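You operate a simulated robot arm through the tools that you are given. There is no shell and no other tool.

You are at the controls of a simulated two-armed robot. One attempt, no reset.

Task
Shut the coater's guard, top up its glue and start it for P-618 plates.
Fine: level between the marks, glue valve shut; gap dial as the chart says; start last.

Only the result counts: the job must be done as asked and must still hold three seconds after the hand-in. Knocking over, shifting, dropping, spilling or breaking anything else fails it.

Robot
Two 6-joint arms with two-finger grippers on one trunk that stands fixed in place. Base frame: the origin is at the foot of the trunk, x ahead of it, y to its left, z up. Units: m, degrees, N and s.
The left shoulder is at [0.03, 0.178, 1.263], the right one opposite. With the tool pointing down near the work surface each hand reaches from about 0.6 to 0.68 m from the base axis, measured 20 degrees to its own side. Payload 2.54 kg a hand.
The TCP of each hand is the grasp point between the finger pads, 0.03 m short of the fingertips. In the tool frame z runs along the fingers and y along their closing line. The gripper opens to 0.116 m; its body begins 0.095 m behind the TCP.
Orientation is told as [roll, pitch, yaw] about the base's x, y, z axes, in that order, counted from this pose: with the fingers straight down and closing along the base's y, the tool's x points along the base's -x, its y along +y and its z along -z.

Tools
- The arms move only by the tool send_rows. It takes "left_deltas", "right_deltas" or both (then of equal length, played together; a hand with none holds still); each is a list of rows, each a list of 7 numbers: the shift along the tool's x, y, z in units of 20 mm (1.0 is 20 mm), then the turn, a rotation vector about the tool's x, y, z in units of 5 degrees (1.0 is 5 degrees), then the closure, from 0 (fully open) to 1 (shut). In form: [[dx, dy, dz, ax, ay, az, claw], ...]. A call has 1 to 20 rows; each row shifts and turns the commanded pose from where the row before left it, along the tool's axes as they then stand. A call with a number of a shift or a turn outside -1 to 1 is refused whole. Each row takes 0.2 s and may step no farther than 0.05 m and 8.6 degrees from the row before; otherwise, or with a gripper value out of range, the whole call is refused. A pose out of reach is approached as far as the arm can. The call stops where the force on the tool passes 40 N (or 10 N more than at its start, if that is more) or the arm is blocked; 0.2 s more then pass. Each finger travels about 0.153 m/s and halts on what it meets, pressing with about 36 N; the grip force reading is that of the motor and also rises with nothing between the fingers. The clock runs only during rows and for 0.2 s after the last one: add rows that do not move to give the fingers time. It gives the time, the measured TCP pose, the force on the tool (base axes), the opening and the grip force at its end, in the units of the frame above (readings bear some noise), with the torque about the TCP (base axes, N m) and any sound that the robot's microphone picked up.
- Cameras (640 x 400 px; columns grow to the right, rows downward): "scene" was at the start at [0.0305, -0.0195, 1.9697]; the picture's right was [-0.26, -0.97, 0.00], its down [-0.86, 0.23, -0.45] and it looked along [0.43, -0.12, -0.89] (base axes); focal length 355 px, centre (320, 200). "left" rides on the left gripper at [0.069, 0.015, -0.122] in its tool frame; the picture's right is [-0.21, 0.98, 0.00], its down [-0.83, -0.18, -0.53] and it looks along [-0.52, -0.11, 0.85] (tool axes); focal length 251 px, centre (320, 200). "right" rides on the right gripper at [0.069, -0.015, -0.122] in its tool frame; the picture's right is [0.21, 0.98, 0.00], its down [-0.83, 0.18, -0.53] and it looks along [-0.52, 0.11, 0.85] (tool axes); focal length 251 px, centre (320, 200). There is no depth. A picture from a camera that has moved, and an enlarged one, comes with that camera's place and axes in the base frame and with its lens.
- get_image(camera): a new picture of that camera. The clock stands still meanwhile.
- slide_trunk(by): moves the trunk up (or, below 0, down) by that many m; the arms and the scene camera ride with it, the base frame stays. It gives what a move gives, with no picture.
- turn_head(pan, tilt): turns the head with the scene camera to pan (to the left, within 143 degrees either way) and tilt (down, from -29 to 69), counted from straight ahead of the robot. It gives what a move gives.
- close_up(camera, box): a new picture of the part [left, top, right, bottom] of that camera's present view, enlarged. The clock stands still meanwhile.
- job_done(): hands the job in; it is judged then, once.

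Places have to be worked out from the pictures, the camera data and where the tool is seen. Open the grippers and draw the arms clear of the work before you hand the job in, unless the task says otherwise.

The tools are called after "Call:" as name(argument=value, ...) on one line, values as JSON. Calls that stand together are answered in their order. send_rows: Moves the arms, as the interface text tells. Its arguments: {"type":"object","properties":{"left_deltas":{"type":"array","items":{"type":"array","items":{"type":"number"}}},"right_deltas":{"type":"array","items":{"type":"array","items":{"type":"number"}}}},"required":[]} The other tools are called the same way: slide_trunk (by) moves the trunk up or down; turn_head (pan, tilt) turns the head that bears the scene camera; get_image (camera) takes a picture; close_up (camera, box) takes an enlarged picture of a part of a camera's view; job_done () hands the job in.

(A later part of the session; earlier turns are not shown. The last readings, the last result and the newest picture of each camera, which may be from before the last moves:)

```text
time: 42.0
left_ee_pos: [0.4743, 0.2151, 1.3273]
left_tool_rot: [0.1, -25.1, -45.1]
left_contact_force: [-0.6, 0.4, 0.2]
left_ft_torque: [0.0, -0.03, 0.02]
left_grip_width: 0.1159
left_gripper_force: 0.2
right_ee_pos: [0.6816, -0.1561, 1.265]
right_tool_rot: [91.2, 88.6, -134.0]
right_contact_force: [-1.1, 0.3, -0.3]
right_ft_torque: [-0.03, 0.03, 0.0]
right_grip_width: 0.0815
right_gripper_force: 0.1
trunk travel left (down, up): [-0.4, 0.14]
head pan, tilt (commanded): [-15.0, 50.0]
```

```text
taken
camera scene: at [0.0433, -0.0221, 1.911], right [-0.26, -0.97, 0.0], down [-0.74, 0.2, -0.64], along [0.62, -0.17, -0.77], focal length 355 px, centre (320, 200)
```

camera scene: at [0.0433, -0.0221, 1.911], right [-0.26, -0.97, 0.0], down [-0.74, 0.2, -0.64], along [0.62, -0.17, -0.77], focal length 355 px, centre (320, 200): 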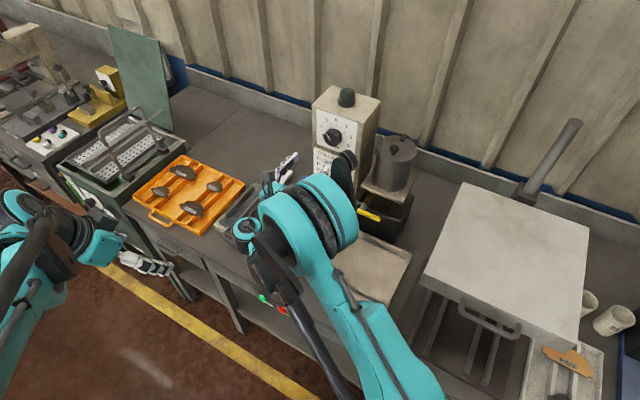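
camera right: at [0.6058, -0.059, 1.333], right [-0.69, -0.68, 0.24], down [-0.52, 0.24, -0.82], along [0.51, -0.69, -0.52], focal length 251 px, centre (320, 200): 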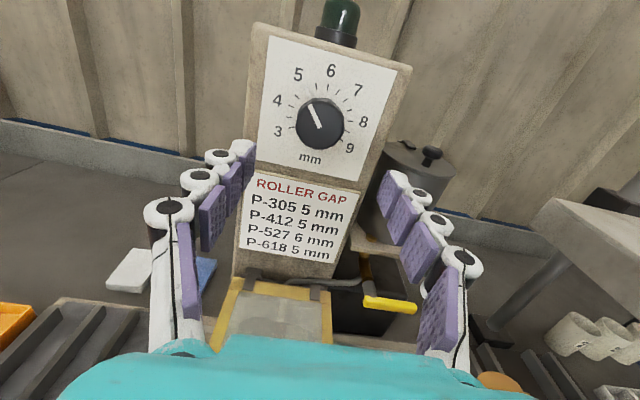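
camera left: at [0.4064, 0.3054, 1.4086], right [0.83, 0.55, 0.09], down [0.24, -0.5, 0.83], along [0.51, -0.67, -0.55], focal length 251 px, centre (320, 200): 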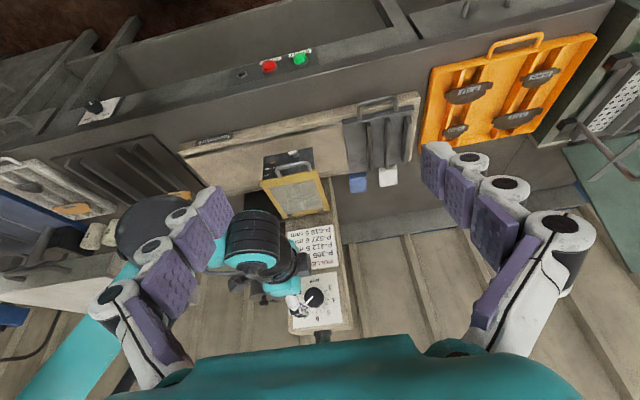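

The right camera now gives an upright view of the dial, chart and valve; I zoom to verify the dial setting, chart and the valve.

Call:
close_up(camera="right", box=[260, 50, 400, 170])

Call:
close_up(camera="right", box=[240, 170, 368, 270])

Call:
close_up(camera="right", box=[320, 240, 440, 330])

```text
3.33 times, centred on (330, 110) of right
camera zoom: at [0.6058, -0.059, 1.333], right [-0.69, -0.68, 0.24], down [-0.52, 0.24, -0.82], along [0.51, -0.69, -0.52], focal length 838 px, centre (287, 500)
```

zoom: 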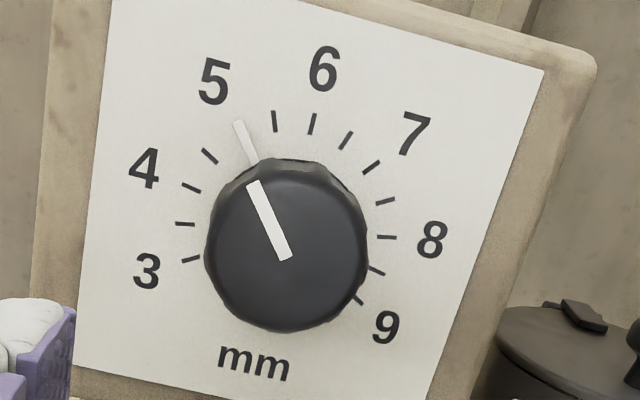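

```text
4.00 times, centred on (304, 220) of right
camera zoom: at [0.6058, -0.059, 1.333], right [-0.69, -0.68, 0.24], down [-0.52, 0.24, -0.82], along [0.51, -0.69, -0.52], focal length 1006 px, centre (384, 120)
```

zoom: 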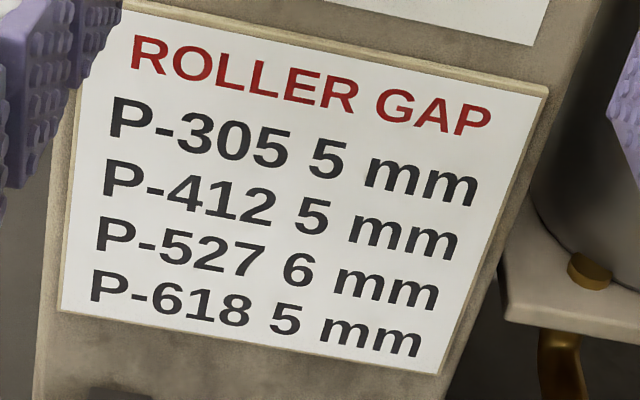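

```text
4.44 times, centred on (380, 285) of right
camera zoom: at [0.6058, -0.059, 1.333], right [-0.69, -0.68, 0.24], down [-0.52, 0.24, -0.82], along [0.51, -0.69, -0.52], focal length 1118 px, centre (53, -178)
```

zoom: 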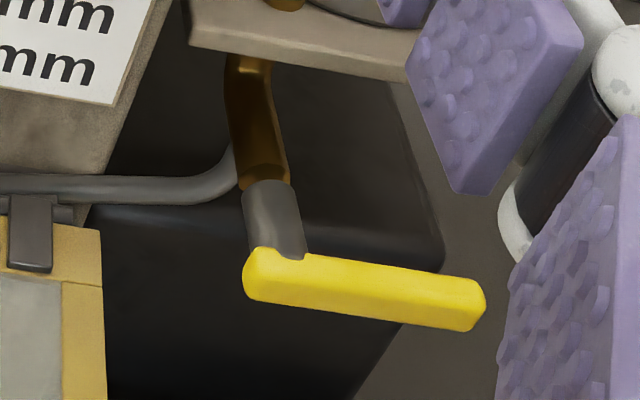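

Dial at 5, chart confirms P-618 = 5 mm. Next the valve lever (a bar pointing machine-right at z≈1.053, turning about the front axis). I raise the right hand and undo the wrist turn.

Call:
send_rows(right_deltas=[[1, 0, 0, 0, 0, 0, 0.3], [1, 0, 0, 0, 0, 0, 0.3], [1, 0, 0, 0, 0, 0, 0.3], [1, 0, 0, 0, 0, 0, 0.3], [0, 0, 0, 0, 0, 1, 0.3], [0, 0, 0, 0, 0, 1, 0.3], [0, 0, 0, 0, 0, 1, 0.3], [0, 0, 0, 0, 0, 1, 0.3], [0, 0, 0, 0, 0, 1, 0.3], [0, 0, 0, 0, 0, 1, 0.3], [0, 0, 0, 0, 0, 1, 0.3], [0, 0, 0, 0, 0, 1, 0.3], [0, 0, 0, 0, 0, 1, 0.3], [0, 0, 0, 0, 0, 1, 0.3], [0, 0, 0, 0, 0, 1, 0.3], [0, 0, 0, 0, 0, 1, 0.3], [0, 0, 0, 0, 0, 1, 0.3], [0, 0, 0, 0, 0, 1, 0.3], [0, 0, 0, 0, 0, 1, 0.3], [0, 0, 0, 0, 0, 1, 0.3]])

Call:
send_rows(right_deltas=[[0, 0, 0, 0, 0, 1, 0.3], [0, 0, 0, 0, 0, 1, 0.3], [0, 0, 0, 0, 0, 0.28, 0.3], [0, 0, 0, -1, 0, 0, 0.5], [0, 0, 0, -1, 0, 0, 0.5], [0, 0, 0, -1, 0, 0, 0.5], [0, 0, 0, -1, 0, 0, 0.5], [0, 0, 0, -1, 0, 0, 0.5], [0, 0, 0, -1, 0, 0, 0.5], [0, 0, 0, -1, 0, 0, 0.5], [0, 0, 0, -1, 0, 0, 0.5], [0, 0, 0, -1, 0, 0, 0.5]])

Call:
get_image(camera="left")

Call:
get_image(camera="scene")

```text
time: 46.2
left_ee_pos: [0.4764, 0.2143, 1.3271]
left_tool_rot: [-0.1, -25.1, -44.9]
left_contact_force: [0.1, -0.3, 0.4]
left_ft_torque: [0.01, 0.0, 0.0]
left_grip_width: 0.1162
left_gripper_force: 0.1
right_ee_pos: [0.6846, -0.1576, 1.344]
right_tool_rot: [-90.0, 11.4, 44.9]
right_contact_force: [0.5, -0.2, 0.3]
right_ft_torque: [-0.01, 0.02, -0.02]
right_grip_width: 0.0809
right_gripper_force: 0.1
trunk travel left (down, up): [-0.4, 0.14]
head pan, tilt (commanded): [-15.0, 50.0]
```

```text
time: 48.8
left_ee_pos: [0.4759, 0.2142, 1.3262]
left_tool_rot: [0.0, -25.2, -45.0]
left_contact_force: [-0.9, -0.4, 0.7]
left_ft_torque: [0.05, -0.02, -0.03]
left_grip_width: 0.1161
left_gripper_force: 0.1
right_ee_pos: [0.6822, -0.1569, 1.3446]
right_tool_rot: [-44.9, -0.1, 44.9]
right_contact_force: [0.9, 0.2, 0.7]
right_ft_torque: [0.01, 0.01, -0.02]
right_grip_width: 0.0579
right_gripper_force: 0.2
trunk travel left (down, up): [-0.4, 0.14]
head pan, tilt (commanded): [-15.0, 50.0]
```

```text
taken
camera left: at [0.4062, 0.306, 1.4085], right [0.83, 0.55, 0.09], down [0.24, -0.5, 0.83], along [0.51, -0.67, -0.55], focal length 251 px, centre (320, 200)
```

left: 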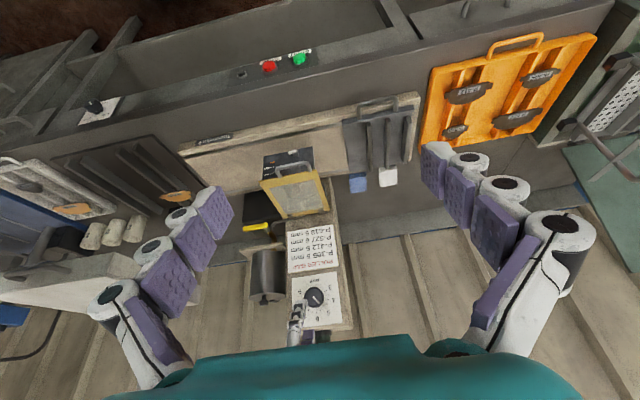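

```text
taken
camera scene: at [0.0443, -0.0234, 1.911], right [-0.26, -0.97, 0.0], down [-0.74, 0.2, -0.64], along [0.62, -0.17, -0.77], focal length 355 px, centre (320, 200)
```

scene: 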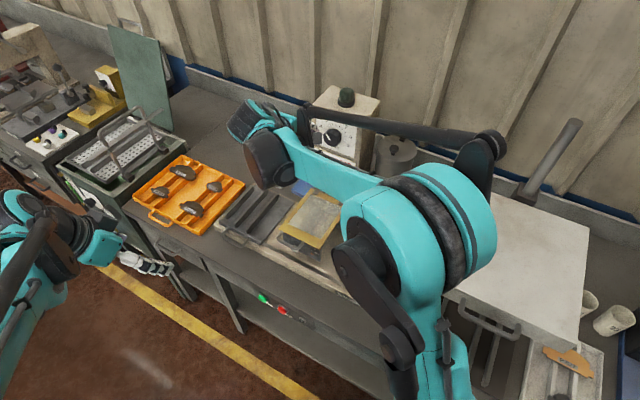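

The arm posture is clear: elbow well above the box. I move the right hand across to machine-right and then down to a point 10 cm in front of and above the lever.

Call:
send_rows(right_deltas=[[0.95, 0, 0, 0, 0, 0, 0.5], [0.95, 0, 0, 0, 0, 0, 0.55], [0.95, 0, 0, 0, 0, 0, 0.6], [0.95, 0, 0, 0, 0, 0, 0.6], [0.95, 0, 0, 0, 0, 0, 0.6], [0.95, 0, 0, 0, 0, 0, 0.6], [0.95, 0, 0, 0, 0, 0, 0.6], [0.95, 0, 0, 0, 0, 0, 0.6], [0.95, 0, 0, 0, 0, 0, 0.6]])

Call:
send_rows(right_deltas=[[0, 0.775, 0.935, 0, 0, 0, 0.6], [0, 0.775, 0.935, 0, 0, 0, 0.6], [0, 0.775, 0.935, 0, 0, 0, 0.6], [0, 0.775, 0.935, 0, 0, 0, 0.6], [0, 0.775, 0.935, 0, 0, 0, 0.6], [0, 0.775, 0.935, 0, 0, 0, 0.6], [0, 0.775, 0.935, 0, 0, 0, 0.6], [0, 0.775, 0.935, 0, 0, 0, 0.6], [0, 0.775, 0.935, 0, 0, 0, 0.6]])

Call:
get_image(camera="right")

Call:
get_image(camera="left")

Call:
get_image(camera="scene")

```text
time: 50.8
left_ee_pos: [0.4753, 0.2131, 1.3269]
left_tool_rot: [0.0, -25.0, -45.1]
left_contact_force: [-0.4, -1.0, 0.2]
left_ft_torque: [0.04, -0.02, 0.01]
left_grip_width: 0.1158
left_gripper_force: 0.1
right_ee_pos: [0.5617, -0.2785, 1.3438]
right_tool_rot: [-45.0, -0.2, 44.8]
right_contact_force: [-0.2, -0.5, -0.1]
right_ft_torque: [-0.01, 0.01, -0.02]
right_grip_width: 0.0465
right_gripper_force: 0.1
trunk travel left (down, up): [-0.4, 0.14]
head pan, tilt (commanded): [-15.0, 50.0]
```

```text
time: 52.8
left_ee_pos: [0.4765, 0.2139, 1.3253]
left_tool_rot: [0.0, -25.0, -45.0]
left_contact_force: [0.1, -0.1, 0.8]
left_ft_torque: [0.02, 0.01, 0.03]
left_grip_width: 0.1161
left_gripper_force: 0.0
right_ee_pos: [0.577, -0.2911, 1.1271]
right_tool_rot: [-45.0, 0.0, 45.0]
right_contact_force: [0.4, 0.4, 0.4]
right_ft_torque: [0.01, 0.0, 0.01]
right_grip_width: 0.0463
right_gripper_force: 0.1
trunk travel left (down, up): [-0.4, 0.14]
head pan, tilt (commanded): [-15.0, 50.0]
```

```text
taken
camera right: at [0.4745, -0.287, 1.2227], right [-0.64, 0.34, -0.69], down [0.23, 0.94, 0.25], along [0.73, 0.0, -0.68], focal length 251 px, centre (320, 200)
```

right: 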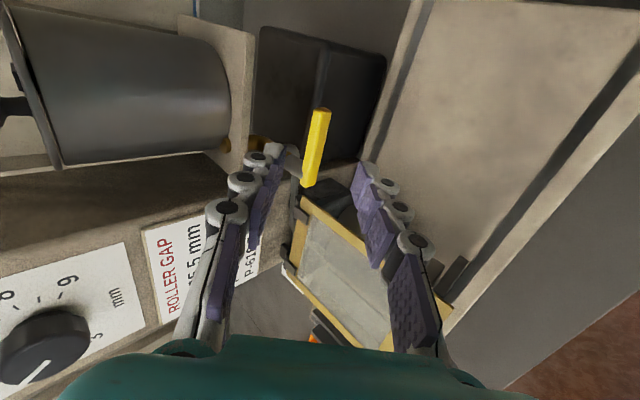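

```text
taken
camera left: at [0.4071, 0.306, 1.4082], right [0.83, 0.55, 0.09], down [0.24, -0.5, 0.83], along [0.51, -0.67, -0.55], focal length 251 px, centre (320, 200)
```

left: 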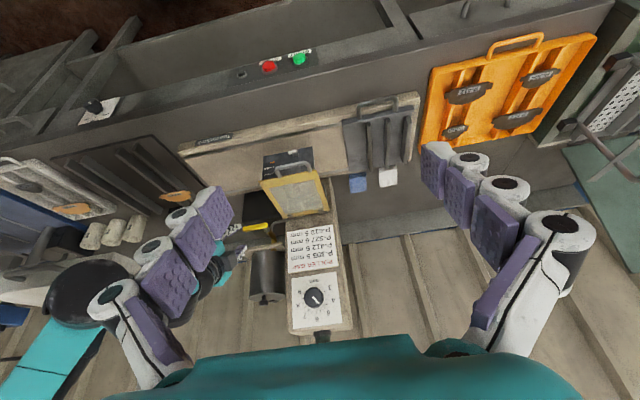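

```text
taken
camera scene: at [0.0455, -0.0233, 1.9109], right [-0.26, -0.97, 0.0], down [-0.74, 0.2, -0.64], along [0.62, -0.17, -0.77], focal length 355 px, centre (320, 200)
```

scene: 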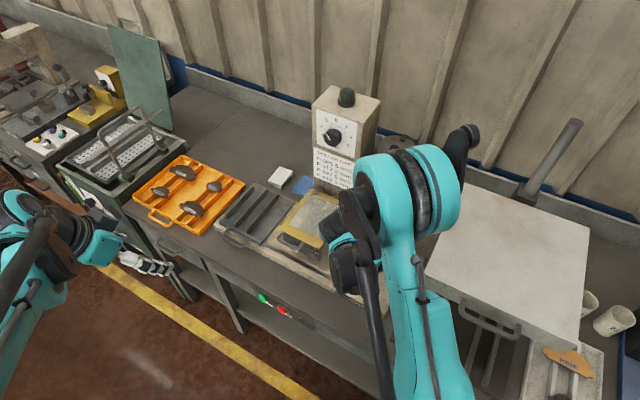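

Reached without trouble; the lever lies right on the tool axis about 10 cm ahead. I zoom in for a closer look at the valve and the gauge view.

Call:
close_up(camera="right", box=[230, 70, 420, 220])

Call:
close_up(camera="left", box=[240, 140, 340, 240])

```text
2.67 times, centred on (325, 145) of right
camera zoom: at [0.4745, -0.287, 1.2227], right [-0.64, 0.34, -0.69], down [0.23, 0.94, 0.25], along [0.73, 0.0, -0.68], focal length 670 px, centre (307, 347)
```

zoom: 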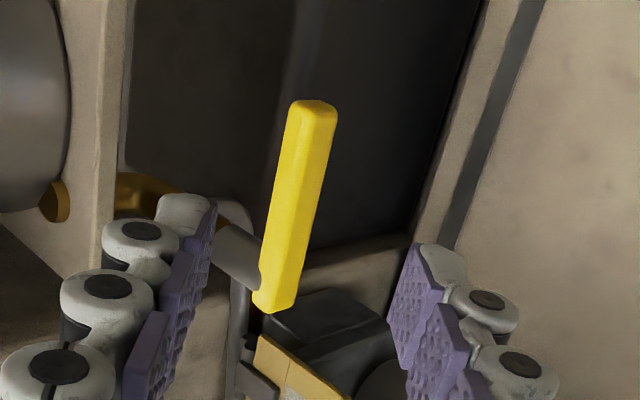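

```text
4.00 times, centred on (290, 190) of left
camera zoom: at [0.4071, 0.306, 1.4082], right [0.83, 0.55, 0.09], down [0.24, -0.5, 0.83], along [0.51, -0.67, -0.55], focal length 1006 px, centre (440, 240)
```

zoom: 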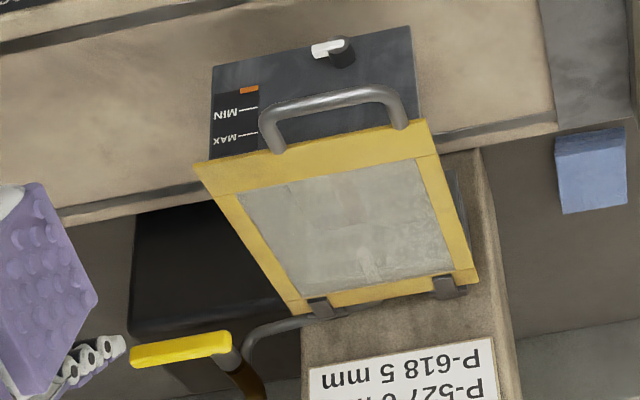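

The lever is centred to within 4 mm. I advance 9 cm along the tool axis with a small correction so the fingers straddle the lever's outer part.

Call:
send_rows(right_deltas=[[0.25, -0.1, 0.9, 0, 0, 0, 0.6], [0.25, -0.1, 0.9, 0, 0, 0, 0.6], [0, 0, 0.9, 0, 0, 0, 0.6], [0, 0, 0.9, 0, 0, 0, 0.6], [0, 0, 0.9, 0, 0, 0, 0.6]])

Call:
get_image(camera="right")

Call:
close_up(camera="left", box=[220, 140, 340, 260])

```text
time: 54.0
left_ee_pos: [0.4767, 0.2134, 1.3265]
left_tool_rot: [0.0, -25.1, -45.0]
left_contact_force: [-0.2, -0.6, -0.3]
left_ft_torque: [0.01, 0.01, 0.01]
left_grip_width: 0.1163
left_gripper_force: 0.2
right_ee_pos: [0.6164, -0.3463, 1.0661]
right_tool_rot: [-45.0, 0.0, 44.9]
right_contact_force: [-0.6, 0.0, -0.3]
right_ft_torque: [-0.01, 0.05, -0.01]
right_grip_width: 0.0463
right_gripper_force: 0.1
trunk travel left (down, up): [-0.4, 0.14]
head pan, tilt (commanded): [-15.0, 50.0]
```

```text
taken
camera right: at [0.5134, -0.3418, 1.1617], right [-0.64, 0.34, -0.69], down [0.23, 0.94, 0.25], along [0.73, 0.0, -0.68], focal length 251 px, centre (320, 200)
```

right: 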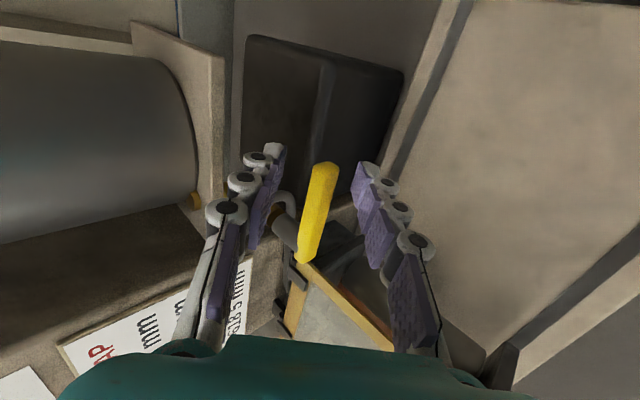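

```text
3.33 times, centred on (280, 200) of left
camera zoom: at [0.4066, 0.3059, 1.4084], right [0.83, 0.55, 0.09], down [0.24, -0.5, 0.83], along [0.51, -0.67, -0.55], focal length 838 px, centre (453, 200)
```

zoom: 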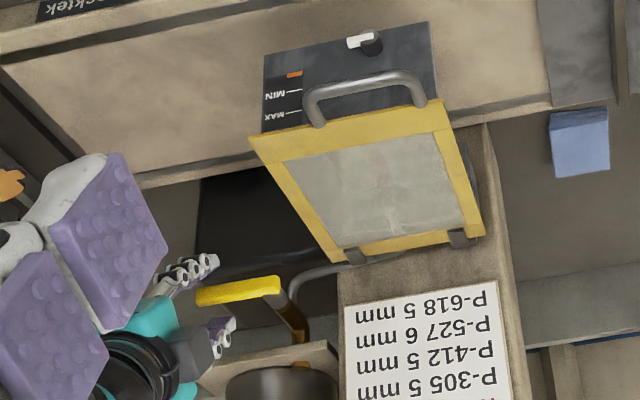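

The fingers now straddle the lever near its tip. I narrow the opening and move straight down 1 cm to make light contact from above, watching the force.

Call:
send_rows(right_deltas=[[0, 0, 0, 0, 0, 0, 0.72], [0, 0.18, 0.18, 0, 0, 0, 0.72], [0, 0.18, 0.18, 0, 0, 0, 0.72], [0, 0, 0, 0, 0, 0, 0.72]])

Call:
close_up(camera="right", box=[230, 110, 420, 290])

Call:
close_up(camera="left", box=[220, 140, 340, 260])

```text
time: 55.0
left_ee_pos: [0.4755, 0.2152, 1.3265]
left_tool_rot: [0.0, -25.1, -45.0]
left_contact_force: [-0.5, 0.1, -0.5]
left_ft_torque: [0.0, 0.0, 0.01]
left_grip_width: 0.1158
left_gripper_force: 0.1
right_ee_pos: [0.6181, -0.3466, 1.0583]
right_tool_rot: [-45.0, 0.0, 44.8]
right_contact_force: [-0.1, 0.4, 1.3]
right_ft_torque: [0.02, 0.05, 0.04]
right_grip_width: 0.0324
right_gripper_force: 0.1
trunk travel left (down, up): [-0.4, 0.14]
head pan, tilt (commanded): [-15.0, 50.0]
```

```text
2.22 times, centred on (325, 200) of right
camera zoom: at [0.5156, -0.3413, 1.1539], right [-0.64, 0.34, -0.69], down [0.23, 0.94, 0.25], along [0.73, 0.0, -0.68], focal length 559 px, centre (309, 200)
```

zoom: 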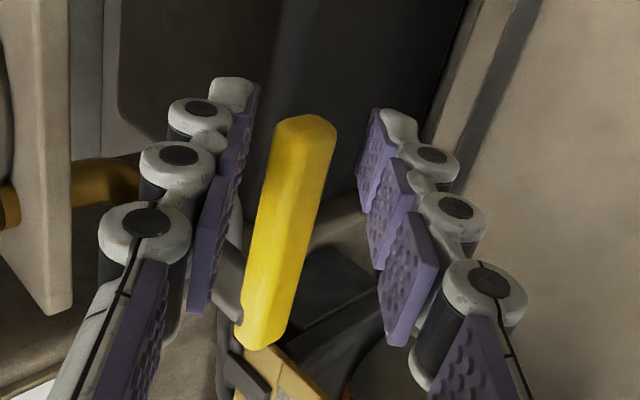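

```text
3.33 times, centred on (280, 200) of left
camera zoom: at [0.4061, 0.3062, 1.4085], right [0.83, 0.55, 0.09], down [0.24, -0.5, 0.83], along [0.51, -0.67, -0.55], focal length 838 px, centre (453, 200)
```

zoom: 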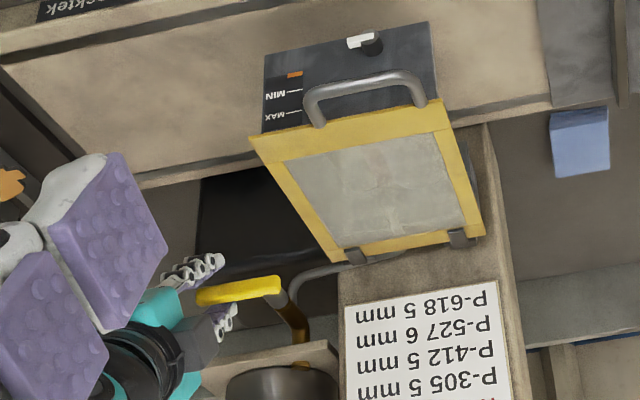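

Near contact. I press down another 6 mm in small steps and read the force.

Call:
send_rows(right_deltas=[[0, 0.1, 0.1, 0, 0, 0, 0.72], [0, 0.1, 0.1, 0, 0, 0, 0.72], [0, 0, 0, 0, 0, 0, 0.72]])

Call:
close_up(camera="right", box=[230, 110, 420, 290])

```text
time: 55.8
left_ee_pos: [0.4755, 0.2141, 1.3268]
left_tool_rot: [-0.1, -25.1, -45.1]
left_contact_force: [-0.3, 1.0, 0.2]
left_ft_torque: [0.02, -0.02, 0.05]
left_grip_width: 0.1159
left_gripper_force: 0.0
right_ee_pos: [0.6214, -0.3464, 1.0527]
right_tool_rot: [-44.8, 0.1, 44.7]
right_contact_force: [-0.5, 0.1, -0.3]
right_ft_torque: [-0.02, 0.01, 0.01]
right_grip_width: 0.0327
right_gripper_force: 0.0
right hand out of reach, approached as far as the arm can: row 1
trunk travel left (down, up): [-0.4, 0.14]
head pan, tilt (commanded): [-15.0, 50.0]
```

```text
2.22 times, centred on (325, 200) of right
camera zoom: at [0.5181, -0.3411, 1.1498], right [-0.64, 0.34, -0.69], down [0.23, 0.94, 0.25], along [0.73, 0.0, -0.68], focal length 559 px, centre (309, 200)
```

zoom: 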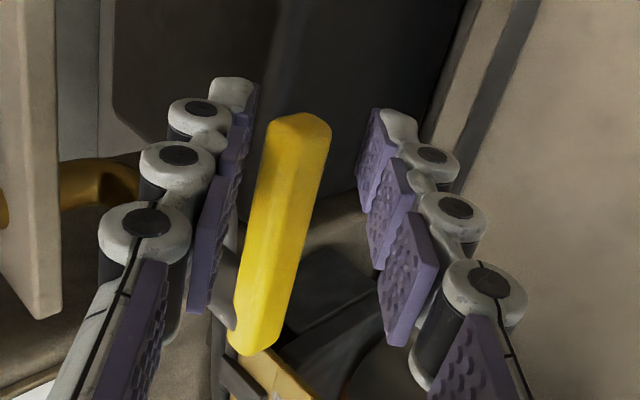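

The arm can't go lower at this trunk height. I back out, raise the hand relative to the trunk, and lower the trunk 15 cm to gain working range at the lever.

Call:
send_rows(right_deltas=[[0, 0, -1, 0, 0, 0, 0.6], [0, 0, -1, 0, 0, 0, 0.6], [0, 0, -1, 0, 0, 0, 0.6], [0, 0, -1, 0, 0, 0, 0.6], [0, 0, -1, 0, 0, 0, 0.6], [0, -0.707, -0.707, 0, 0, 0, 0.6], [0, -0.707, -0.707, 0, 0, 0, 0.6], [0, -0.707, -0.707, 0, 0, 0, 0.6], [0, -0.707, -0.707, 0, 0, 0, 0.6], [0, -0.707, -0.707, 0, 0, 0, 0.6], [0, -0.707, -0.707, 0, 0, 0, 0.6], [0, -0.707, -0.707, 0, 0, 0, 0.6], [0, -0.707, -0.707, 0, 0, 0, 0.6]])

Call:
get_image(camera="scene")

```text
time: 58.6
left_ee_pos: [0.4751, 0.2149, 1.3263]
left_tool_rot: [0.0, -25.0, -45.1]
left_contact_force: [0.0, 0.0, 0.5]
left_ft_torque: [0.02, -0.01, 0.02]
left_grip_width: 0.116
left_gripper_force: 0.1
right_ee_pos: [0.5697, -0.2952, 1.2827]
right_tool_rot: [-45.1, -0.1, 44.9]
right_contact_force: [-0.7, 0.5, -0.3]
right_ft_torque: [-0.02, 0.02, -0.02]
right_grip_width: 0.0464
right_gripper_force: 0.1
trunk travel left (down, up): [-0.4, 0.14]
head pan, tilt (commanded): [-15.0, 50.0]
```

```text
taken
camera scene: at [0.0432, -0.0229, 1.911], right [-0.26, -0.97, 0.0], down [-0.74, 0.2, -0.64], along [0.62, -0.17, -0.77], focal length 355 px, centre (320, 200)
```

scene: 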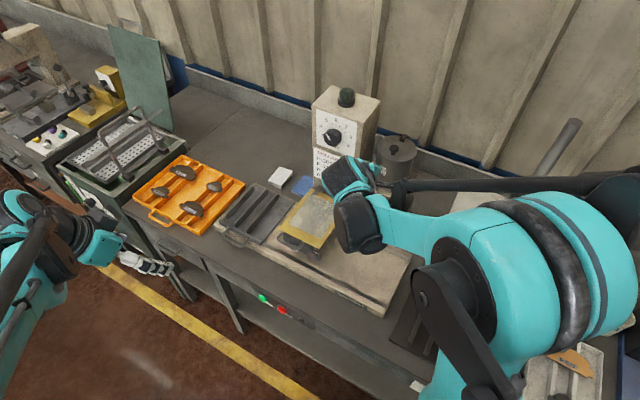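

Elbow stays well up and in front of the box. I lower the trunk by 15 cm.

Call:
slide_trunk(by=-0.15)

Call:
get_image(camera="scene")

Call:
get_image(camera="left")

Call:
get_image(camera="right")

```text
time: 60.4
left_ee_pos: [0.4767, 0.2145, 1.1769]
left_tool_rot: [0.0, -25.1, -45.0]
left_contact_force: [-0.1, 0.1, 0.3]
left_ft_torque: [0.0, 0.03, -0.01]
left_grip_width: 0.1162
left_gripper_force: 0.0
right_ee_pos: [0.5705, -0.2958, 1.1315]
right_tool_rot: [-45.0, -0.1, 44.9]
right_contact_force: [0.4, 0.9, 0.2]
right_ft_torque: [0.01, 0.05, 0.0]
right_grip_width: 0.0462
right_gripper_force: 0.1
trunk travel left (down, up): [-0.25, 0.29]
head pan, tilt (commanded): [-15.0, 50.0]
```

```text
taken
camera scene: at [0.044, -0.023, 1.7611], right [-0.26, -0.97, 0.0], down [-0.74, 0.2, -0.64], along [0.62, -0.17, -0.77], focal length 355 px, centre (320, 200)
```

scene: 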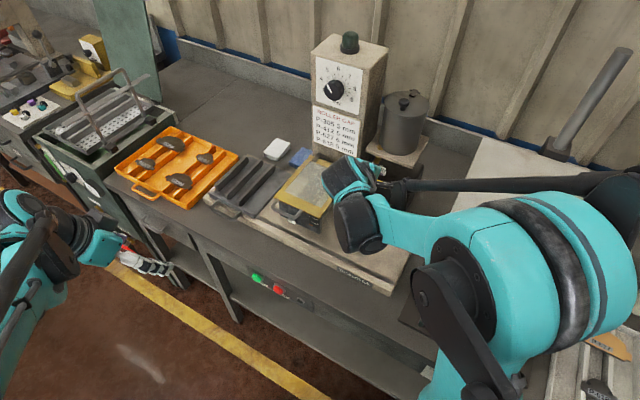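

```text
taken
camera left: at [0.406, 0.3062, 1.2587], right [0.83, 0.55, 0.09], down [0.24, -0.5, 0.83], along [0.51, -0.67, -0.54], focal length 251 px, centre (320, 200)
```

left: 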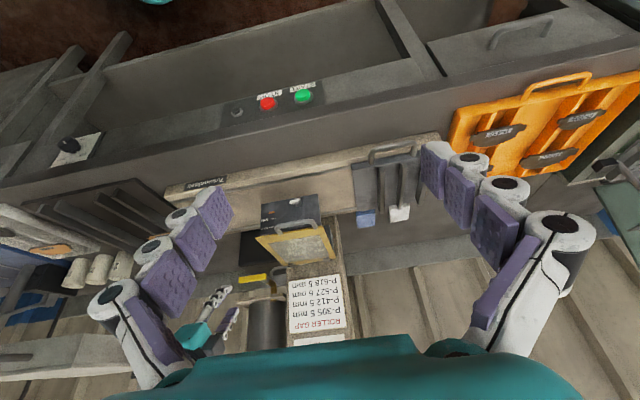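

```text
taken
camera right: at [0.4664, -0.2908, 1.2292], right [-0.64, 0.34, -0.69], down [0.23, 0.94, 0.25], along [0.73, 0.0, -0.68], focal length 251 px, centre (320, 200)
```

right: 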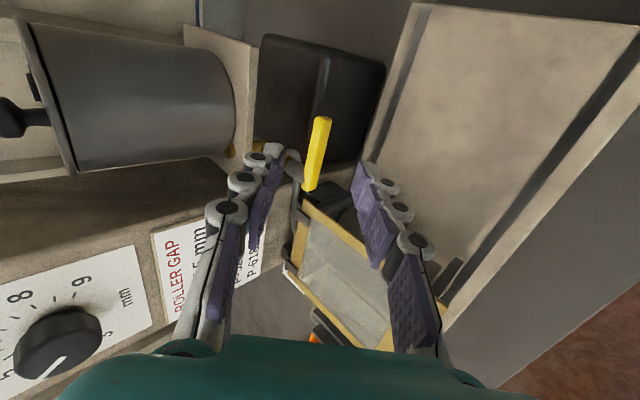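

I re-approach the lever to the same straddle position, now with more downward range.

Call:
send_rows(right_deltas=[[0.15, -0.1, 0.944, 0, 0, 0, 0.6], [0, 0, 0.944, 0, 0, 0, 0.6], [0, 0, 0.944, 0, 0, 0, 0.6], [0, 0, 0.944, 0, 0, 0, 0.6], [0, 0, 0.944, 0, 0, 0, 0.6], [0, 0, 0, 0, 0, 0, 0.72], [0, 0.21, 0.21, 0, 0, 0, 0.72], [0, 0.21, 0.21, 0, 0, 0, 0.72], [0, 0, 0, 0, 0, 0, 0.72]])

Call:
close_up(camera="right", box=[230, 110, 420, 290])

Call:
close_up(camera="left", box=[200, 180, 340, 320])

```text
time: 62.4
left_ee_pos: [0.4758, 0.2142, 1.1759]
left_tool_rot: [0.0, -25.2, -45.0]
left_contact_force: [-0.6, -0.1, 0.0]
left_ft_torque: [-0.01, 0.0, 0.03]
left_grip_width: 0.1161
left_gripper_force: 0.1
right_ee_pos: [0.6162, -0.3454, 1.0551]
right_tool_rot: [-45.0, -0.1, 44.9]
right_contact_force: [0.7, -0.3, -0.5]
right_ft_torque: [0.01, -0.01, -0.03]
right_grip_width: 0.0325
right_gripper_force: 0.0
trunk travel left (down, up): [-0.25, 0.29]
head pan, tilt (commanded): [-15.0, 50.0]
```

```text
2.22 times, centred on (325, 200) of right
camera zoom: at [0.5125, -0.3413, 1.1515], right [-0.64, 0.34, -0.69], down [0.23, 0.94, 0.25], along [0.73, 0.0, -0.68], focal length 559 px, centre (309, 200)
```

zoom: 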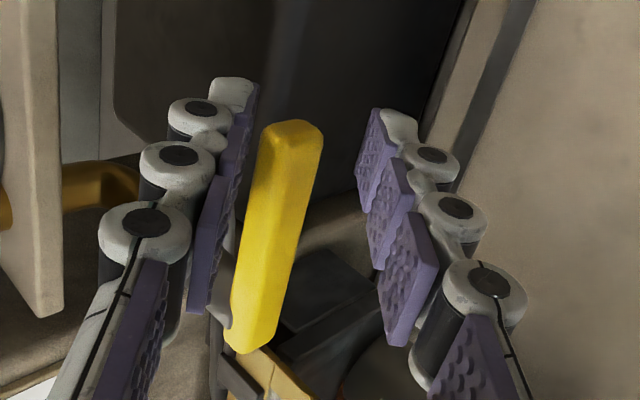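

```text
2.86 times, centred on (270, 250) of left
camera zoom: at [0.4061, 0.3062, 1.2585], right [0.83, 0.55, 0.09], down [0.24, -0.5, 0.83], along [0.51, -0.67, -0.55], focal length 718 px, centre (463, 57)
```

zoom: 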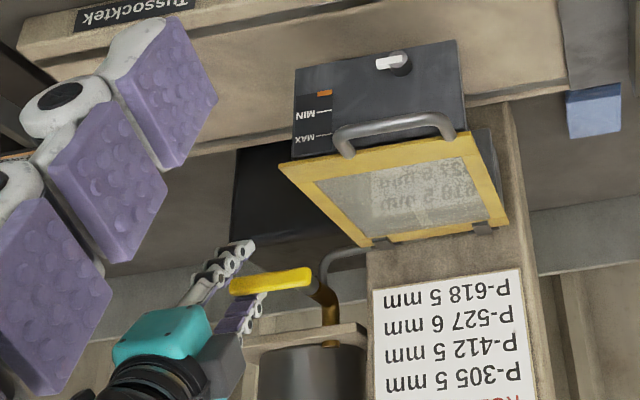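

Straddled again, almost touching. I press down 8 mm in small steps with the force guard active.

Call:
send_rows(right_deltas=[[0, 0.1, 0.1, 0, 0, 0, 0.72], [0, 0.1, 0.1, 0, 0, 0, 0.72], [0, 0.1, 0.1, 0, 0, 0, 0.72]])

Call:
close_up(camera="right", box=[230, 110, 420, 290])

Call:
close_up(camera="left", box=[200, 180, 340, 320])

```text
time: 63.1
left_ee_pos: [0.4756, 0.2144, 1.1758]
left_tool_rot: [0.0, -25.1, -45.2]
left_contact_force: [-0.1, -0.3, 0.1]
left_ft_torque: [-0.01, 0.01, 0.0]
left_grip_width: 0.1161
left_gripper_force: 0.1
right_ee_pos: [0.6148, -0.3457, 1.0473]
right_tool_rot: [-45.0, -0.1, 44.8]
right_contact_force: [-1.0, -0.2, 2.4]
right_ft_torque: [-0.02, -0.06, 0.02]
right_grip_width: 0.0338
right_gripper_force: 0.8
trunk travel left (down, up): [-0.25, 0.29]
head pan, tilt (commanded): [-15.0, 50.0]
```

```text
2.22 times, centred on (325, 200) of right
camera zoom: at [0.5121, -0.3413, 1.1435], right [-0.64, 0.34, -0.69], down [0.23, 0.94, 0.25], along [0.73, 0.0, -0.68], focal length 559 px, centre (309, 200)
```

zoom: 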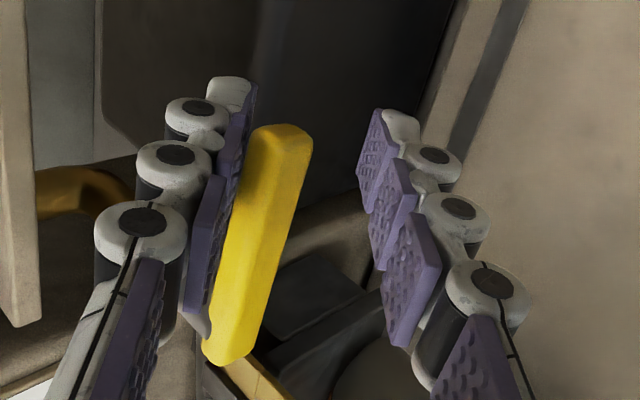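

```text
2.86 times, centred on (270, 250) of left
camera zoom: at [0.4057, 0.3062, 1.2586], right [0.83, 0.55, 0.09], down [0.24, -0.5, 0.83], along [0.51, -0.67, -0.54], focal length 718 px, centre (463, 57)
```

zoom: 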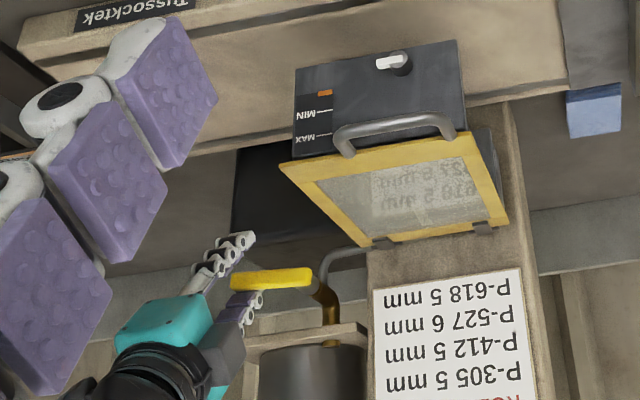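

Light contact (2.4 N). I press another 8 mm down.

Call:
send_rows(right_deltas=[[0, 0.1, 0.1, 0, 0, 0, 0.72], [0, 0.1, 0.1, 0, 0, 0, 0.72], [0, 0.1, 0.1, 0, 0, 0, 0.72]])

Call:
close_up(camera="right", box=[230, 110, 420, 290])

Call:
close_up(camera="left", box=[200, 180, 340, 320])

```text
time: 64.0
left_ee_pos: [0.4754, 0.2145, 1.1765]
left_tool_rot: [0.0, -25.1, -45.1]
left_contact_force: [-0.4, 0.0, 0.1]
left_ft_torque: [0.01, -0.02, -0.01]
left_grip_width: 0.1161
left_gripper_force: 0.0
right_ee_pos: [0.6147, -0.3456, 1.039]
right_tool_rot: [-45.0, -0.1, 44.8]
right_contact_force: [-2.0, -1.6, 1.8]
right_ft_torque: [-0.01, -0.07, -0.02]
right_grip_width: 0.0334
right_gripper_force: 0.6
trunk travel left (down, up): [-0.25, 0.29]
head pan, tilt (commanded): [-15.0, 50.0]
```

```text
2.22 times, centred on (325, 200) of right
camera zoom: at [0.5124, -0.3415, 1.135], right [-0.64, 0.34, -0.69], down [0.23, 0.94, 0.25], along [0.73, 0.0, -0.68], focal length 559 px, centre (309, 200)
```

zoom: 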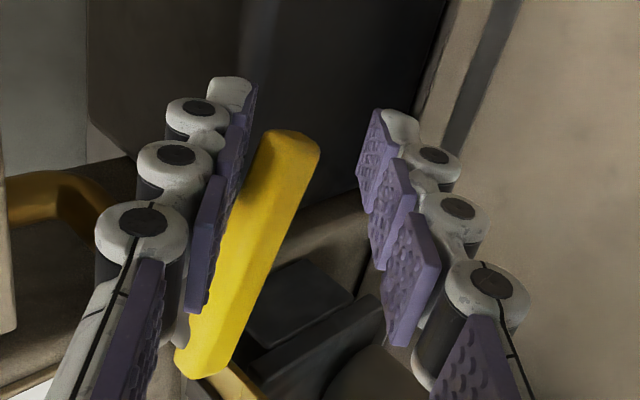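

```text
2.86 times, centred on (270, 250) of left
camera zoom: at [0.4057, 0.3062, 1.2586], right [0.83, 0.55, 0.09], down [0.24, -0.5, 0.83], along [0.51, -0.67, -0.54], focal length 718 px, centre (463, 57)
```

zoom: 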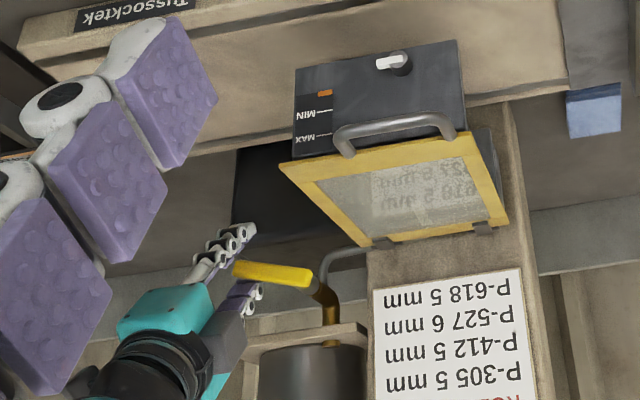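

The lever swings down easily (2–3 N), so down is the opening direction. I continue to roughly 30° and look at the gauge.

Call:
send_rows(right_deltas=[[-0.1, 0.18, 0.18, 0, 0, 0, 0.72], [-0.1, 0.18, 0.18, 0, 0, 0, 0.72], [-0.1, 0.18, 0.18, 0, 0, 0, 0.72]])

Call:
close_up(camera="left", box=[270, 180, 330, 240])

Call:
close_up(camera="left", box=[200, 180, 340, 320])

```text
time: 64.8
left_ee_pos: [0.4752, 0.2155, 1.1771]
left_tool_rot: [0.0, -25.1, -45.0]
left_contact_force: [0.1, 0.2, 0.2]
left_ft_torque: [-0.01, 0.04, 0.0]
left_grip_width: 0.1157
left_gripper_force: 0.1
right_ee_pos: [0.6206, -0.3423, 1.0229]
right_tool_rot: [-44.9, 0.0, 44.9]
right_contact_force: [-0.4, -2.0, 2.4]
right_ft_torque: [0.02, -0.05, -0.06]
right_grip_width: 0.0338
right_gripper_force: 0.2
trunk travel left (down, up): [-0.25, 0.29]
head pan, tilt (commanded): [-15.0, 50.0]
```

```text
6.67 times, centred on (300, 210) of left
camera zoom: at [0.4058, 0.3061, 1.2586], right [0.83, 0.55, 0.09], down [0.24, -0.5, 0.83], along [0.51, -0.67, -0.54], focal length 1676 px, centre (453, 133)
```

zoom: 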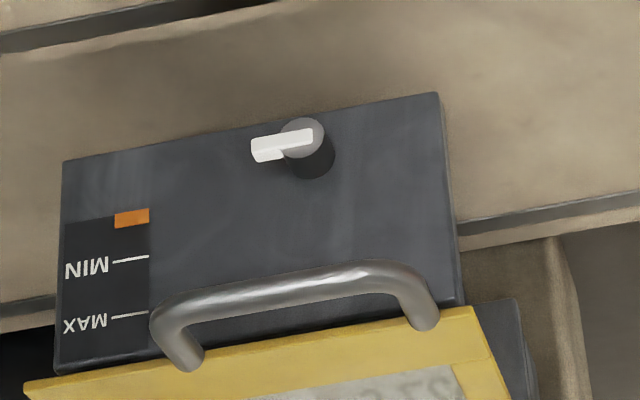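

```text
2.86 times, centred on (270, 250) of left
camera zoom: at [0.4058, 0.3061, 1.2586], right [0.83, 0.55, 0.09], down [0.24, -0.5, 0.83], along [0.51, -0.67, -0.54], focal length 718 px, centre (463, 57)
```

zoom: 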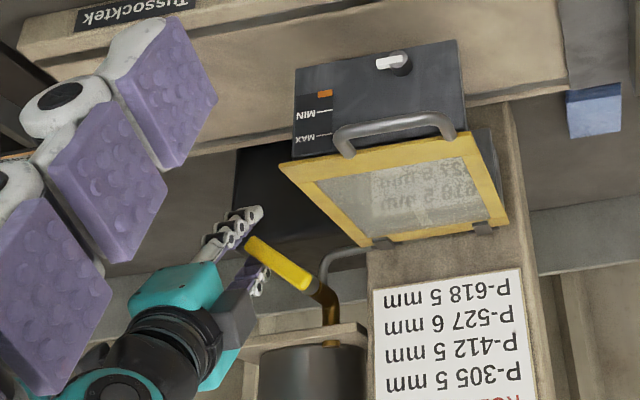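

The lever is visibly swung down (~40°) but the gauge has hardly changed yet. I check the lever from the right camera.

Call:
close_up(camera="right", box=[230, 110, 420, 290])

Call:
close_up(camera="left", box=[240, 230, 320, 300])

```text
2.22 times, centred on (325, 200) of right
camera zoom: at [0.5168, -0.3369, 1.1194], right [-0.64, 0.34, -0.69], down [0.23, 0.94, 0.25], along [0.73, 0.0, -0.68], focal length 559 px, centre (309, 200)
```

zoom: 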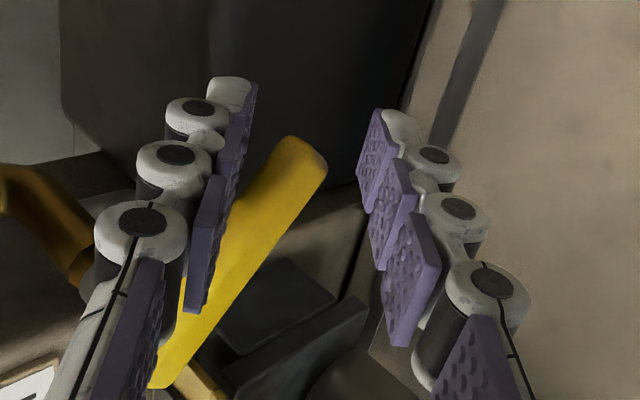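

```text
5.71 times, centred on (280, 265) of left
camera zoom: at [0.4058, 0.3061, 1.2586], right [0.83, 0.55, 0.09], down [0.24, -0.5, 0.83], along [0.51, -0.67, -0.54], focal length 1437 px, centre (549, -171)
```

zoom: 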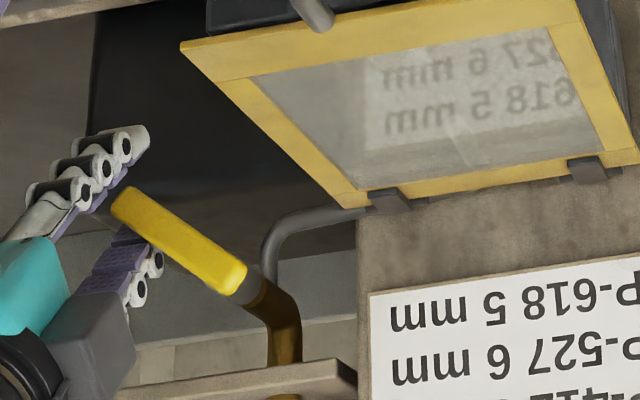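

The lever is about 35–40° down. I follow its arc further (down and toward the pivot) to ~65° and check the gauge again.

Call:
send_rows(right_deltas=[[-0.25, 0.15, 0.15, 0, 0, 0, 0.72], [-0.25, 0.15, 0.15, 0, 0, 0, 0.72], [-0.27, 0.12, 0.12, 0, 0, 0, 0.72]])

Call:
close_up(camera="left", box=[270, 180, 330, 240])

Call:
close_up(camera="left", box=[240, 230, 320, 300])

Call:
close_up(camera="right", box=[230, 110, 420, 290])

```text
time: 65.5
left_ee_pos: [0.4754, 0.214, 1.1767]
left_tool_rot: [0.0, -25.1, -45.1]
left_contact_force: [0.7, 0.0, 0.2]
left_ft_torque: [0.01, 0.02, 0.02]
left_grip_width: 0.1159
left_gripper_force: 0.0
right_ee_pos: [0.6305, -0.3319, 1.0113]
right_tool_rot: [-45.0, 0.0, 44.8]
right_contact_force: [-3.0, -3.6, 0.1]
right_ft_torque: [0.01, 0.01, -0.17]
right_grip_width: 0.0325
right_gripper_force: 0.3
trunk travel left (down, up): [-0.25, 0.29]
head pan, tilt (commanded): [-15.0, 50.0]
```

```text
6.67 times, centred on (300, 210) of left
camera zoom: at [0.4059, 0.3057, 1.2586], right [0.83, 0.55, 0.09], down [0.24, -0.5, 0.83], along [0.51, -0.67, -0.55], focal length 1676 px, centre (453, 133)
```

zoom: 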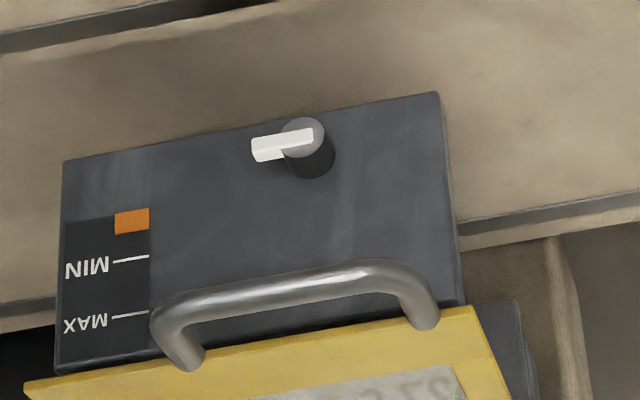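

```text
5.71 times, centred on (280, 265) of left
camera zoom: at [0.4059, 0.3057, 1.2586], right [0.83, 0.55, 0.09], down [0.24, -0.5, 0.83], along [0.51, -0.67, -0.55], focal length 1437 px, centre (549, -171)
```

zoom: 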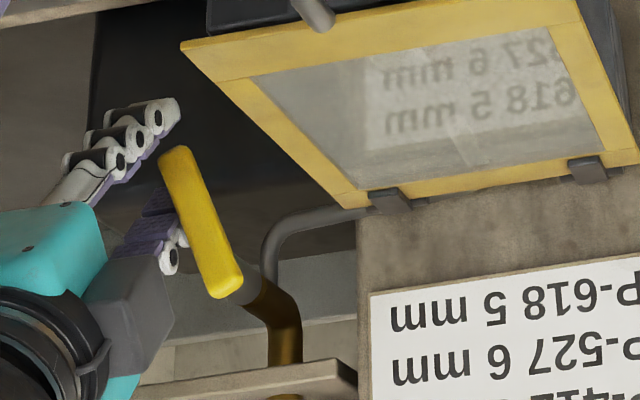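

```text
2.22 times, centred on (325, 200) of right
camera zoom: at [0.5273, -0.3267, 1.1075], right [-0.64, 0.34, -0.69], down [0.23, 0.94, 0.25], along [0.73, 0.0, -0.68], focal length 559 px, centre (309, 200)
```

zoom: 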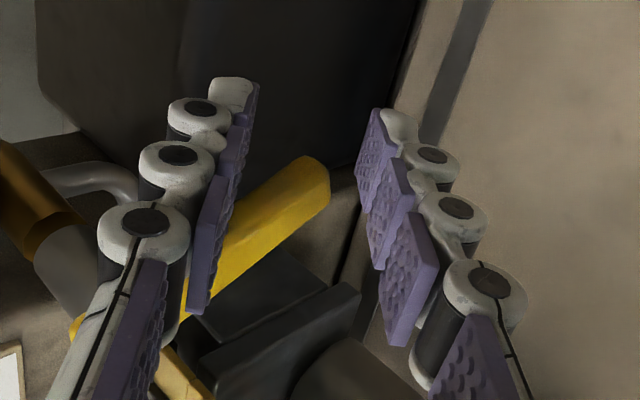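

The bar is rising now (roughly 10 px/s in this zoom; MIN at 258, MAX at 314, bar top ≈ 234). I hold the lever open for about 1 s and check.

Call:
send_rows(right_deltas=[[0, 0, 0, 0, 0, 0, 0.72], [0, 0, 0, 0, 0, 0, 0.72], [0, 0, 0, 0, 0, 0, 0.72], [0, 0, 0, 0, 0, 0, 0.72]])

Call:
close_up(camera="left", box=[270, 180, 330, 240])

```text
time: 66.5
left_ee_pos: [0.4754, 0.2156, 1.1758]
left_tool_rot: [0.0, -25.2, -45.0]
left_contact_force: [0.2, -0.2, -0.2]
left_ft_torque: [0.0, 0.02, 0.03]
left_grip_width: 0.1159
left_gripper_force: 0.0
right_ee_pos: [0.6299, -0.3303, 1.0118]
right_tool_rot: [-45.0, -0.2, 44.9]
right_contact_force: [-0.4, 0.4, 0.2]
right_ft_torque: [-0.02, -0.04, 0.01]
right_grip_width: 0.0324
right_gripper_force: 0.1
trunk travel left (down, up): [-0.25, 0.29]
head pan, tilt (commanded): [-15.0, 50.0]
```

```text
6.67 times, centred on (300, 210) of left
camera zoom: at [0.4061, 0.3063, 1.2585], right [0.83, 0.55, 0.09], down [0.24, -0.5, 0.83], along [0.51, -0.67, -0.55], focal length 1676 px, centre (453, 133)
```

zoom: 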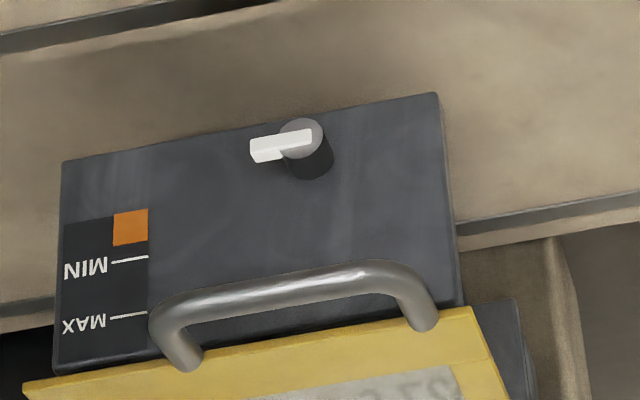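

Level now ~246 (12 px/s); MIN is 258, MAX 314, aim ≈ 280. I hold open about 1.6 s more, then will lift the lever back with the lower finger.

Call:
send_rows(right_deltas=[[0, 0, 0, 0, 0, 0, 0.72], [0, 0, 0, 0, 0, 0, 0.72], [0, 0, 0, 0, 0, 0, 0.72], [0, 0, 0, 0, 0, 0, 0.72], [0, 0, 0, 0, 0, 0, 0.72], [-0.15, -0.18, 0.32, 0, 0, 0, 0.72]])

Call:
close_up(camera="left", box=[270, 180, 330, 240])

Call:
close_up(camera="left", box=[240, 230, 320, 300])

Call:
close_up(camera="right", box=[230, 110, 420, 290])

```text
time: 68.0
left_ee_pos: [0.4768, 0.2135, 1.1761]
left_tool_rot: [0.1, -25.0, -45.0]
left_contact_force: [-0.1, 0.2, 0.7]
left_ft_torque: [0.04, 0.03, -0.04]
left_grip_width: 0.116
left_gripper_force: 0.1
right_ee_pos: [0.6379, -0.3329, 1.0083]
right_tool_rot: [-44.9, -0.1, 44.8]
right_contact_force: [0.3, -0.8, -0.1]
right_ft_torque: [0.02, -0.03, 0.0]
right_grip_width: 0.0324
right_gripper_force: 0.0
trunk travel left (down, up): [-0.25, 0.29]
head pan, tilt (commanded): [-15.0, 50.0]
```

```text
6.67 times, centred on (300, 210) of left
camera zoom: at [0.4066, 0.306, 1.2583], right [0.83, 0.55, 0.09], down [0.24, -0.5, 0.83], along [0.51, -0.67, -0.55], focal length 1676 px, centre (453, 133)
```

zoom: 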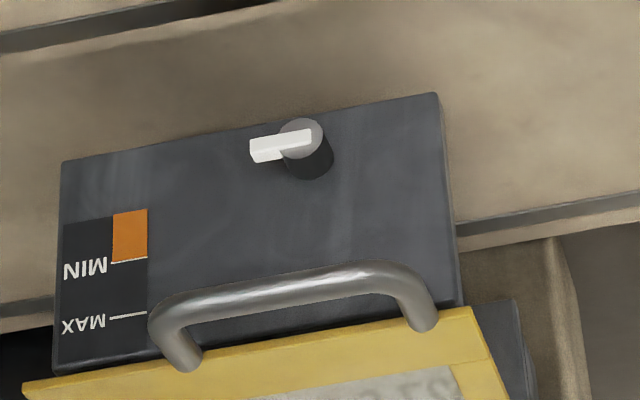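

```text
5.71 times, centred on (280, 265) of left
camera zoom: at [0.4066, 0.306, 1.2583], right [0.83, 0.55, 0.09], down [0.24, -0.5, 0.83], along [0.51, -0.67, -0.55], focal length 1437 px, centre (549, -171)
```

zoom: 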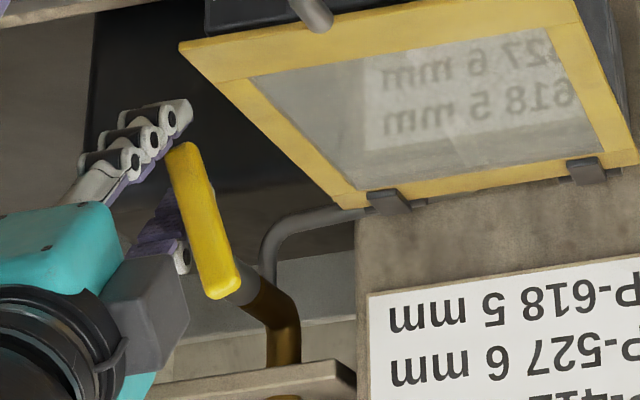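

```text
2.22 times, centred on (325, 200) of right
camera zoom: at [0.5353, -0.3292, 1.1054], right [-0.64, 0.34, -0.69], down [0.23, 0.94, 0.25], along [0.73, 0.0, -0.68], focal length 559 px, centre (309, 200)
```

zoom: 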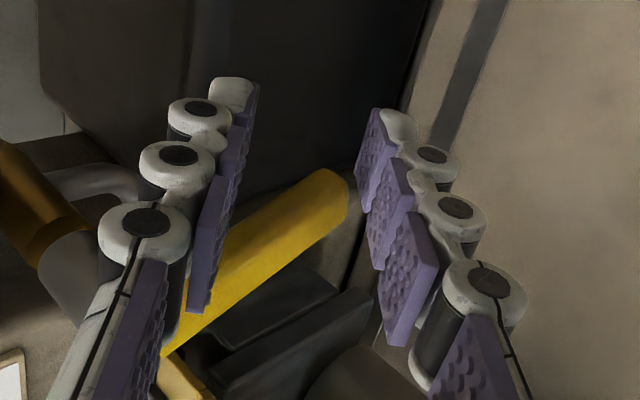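

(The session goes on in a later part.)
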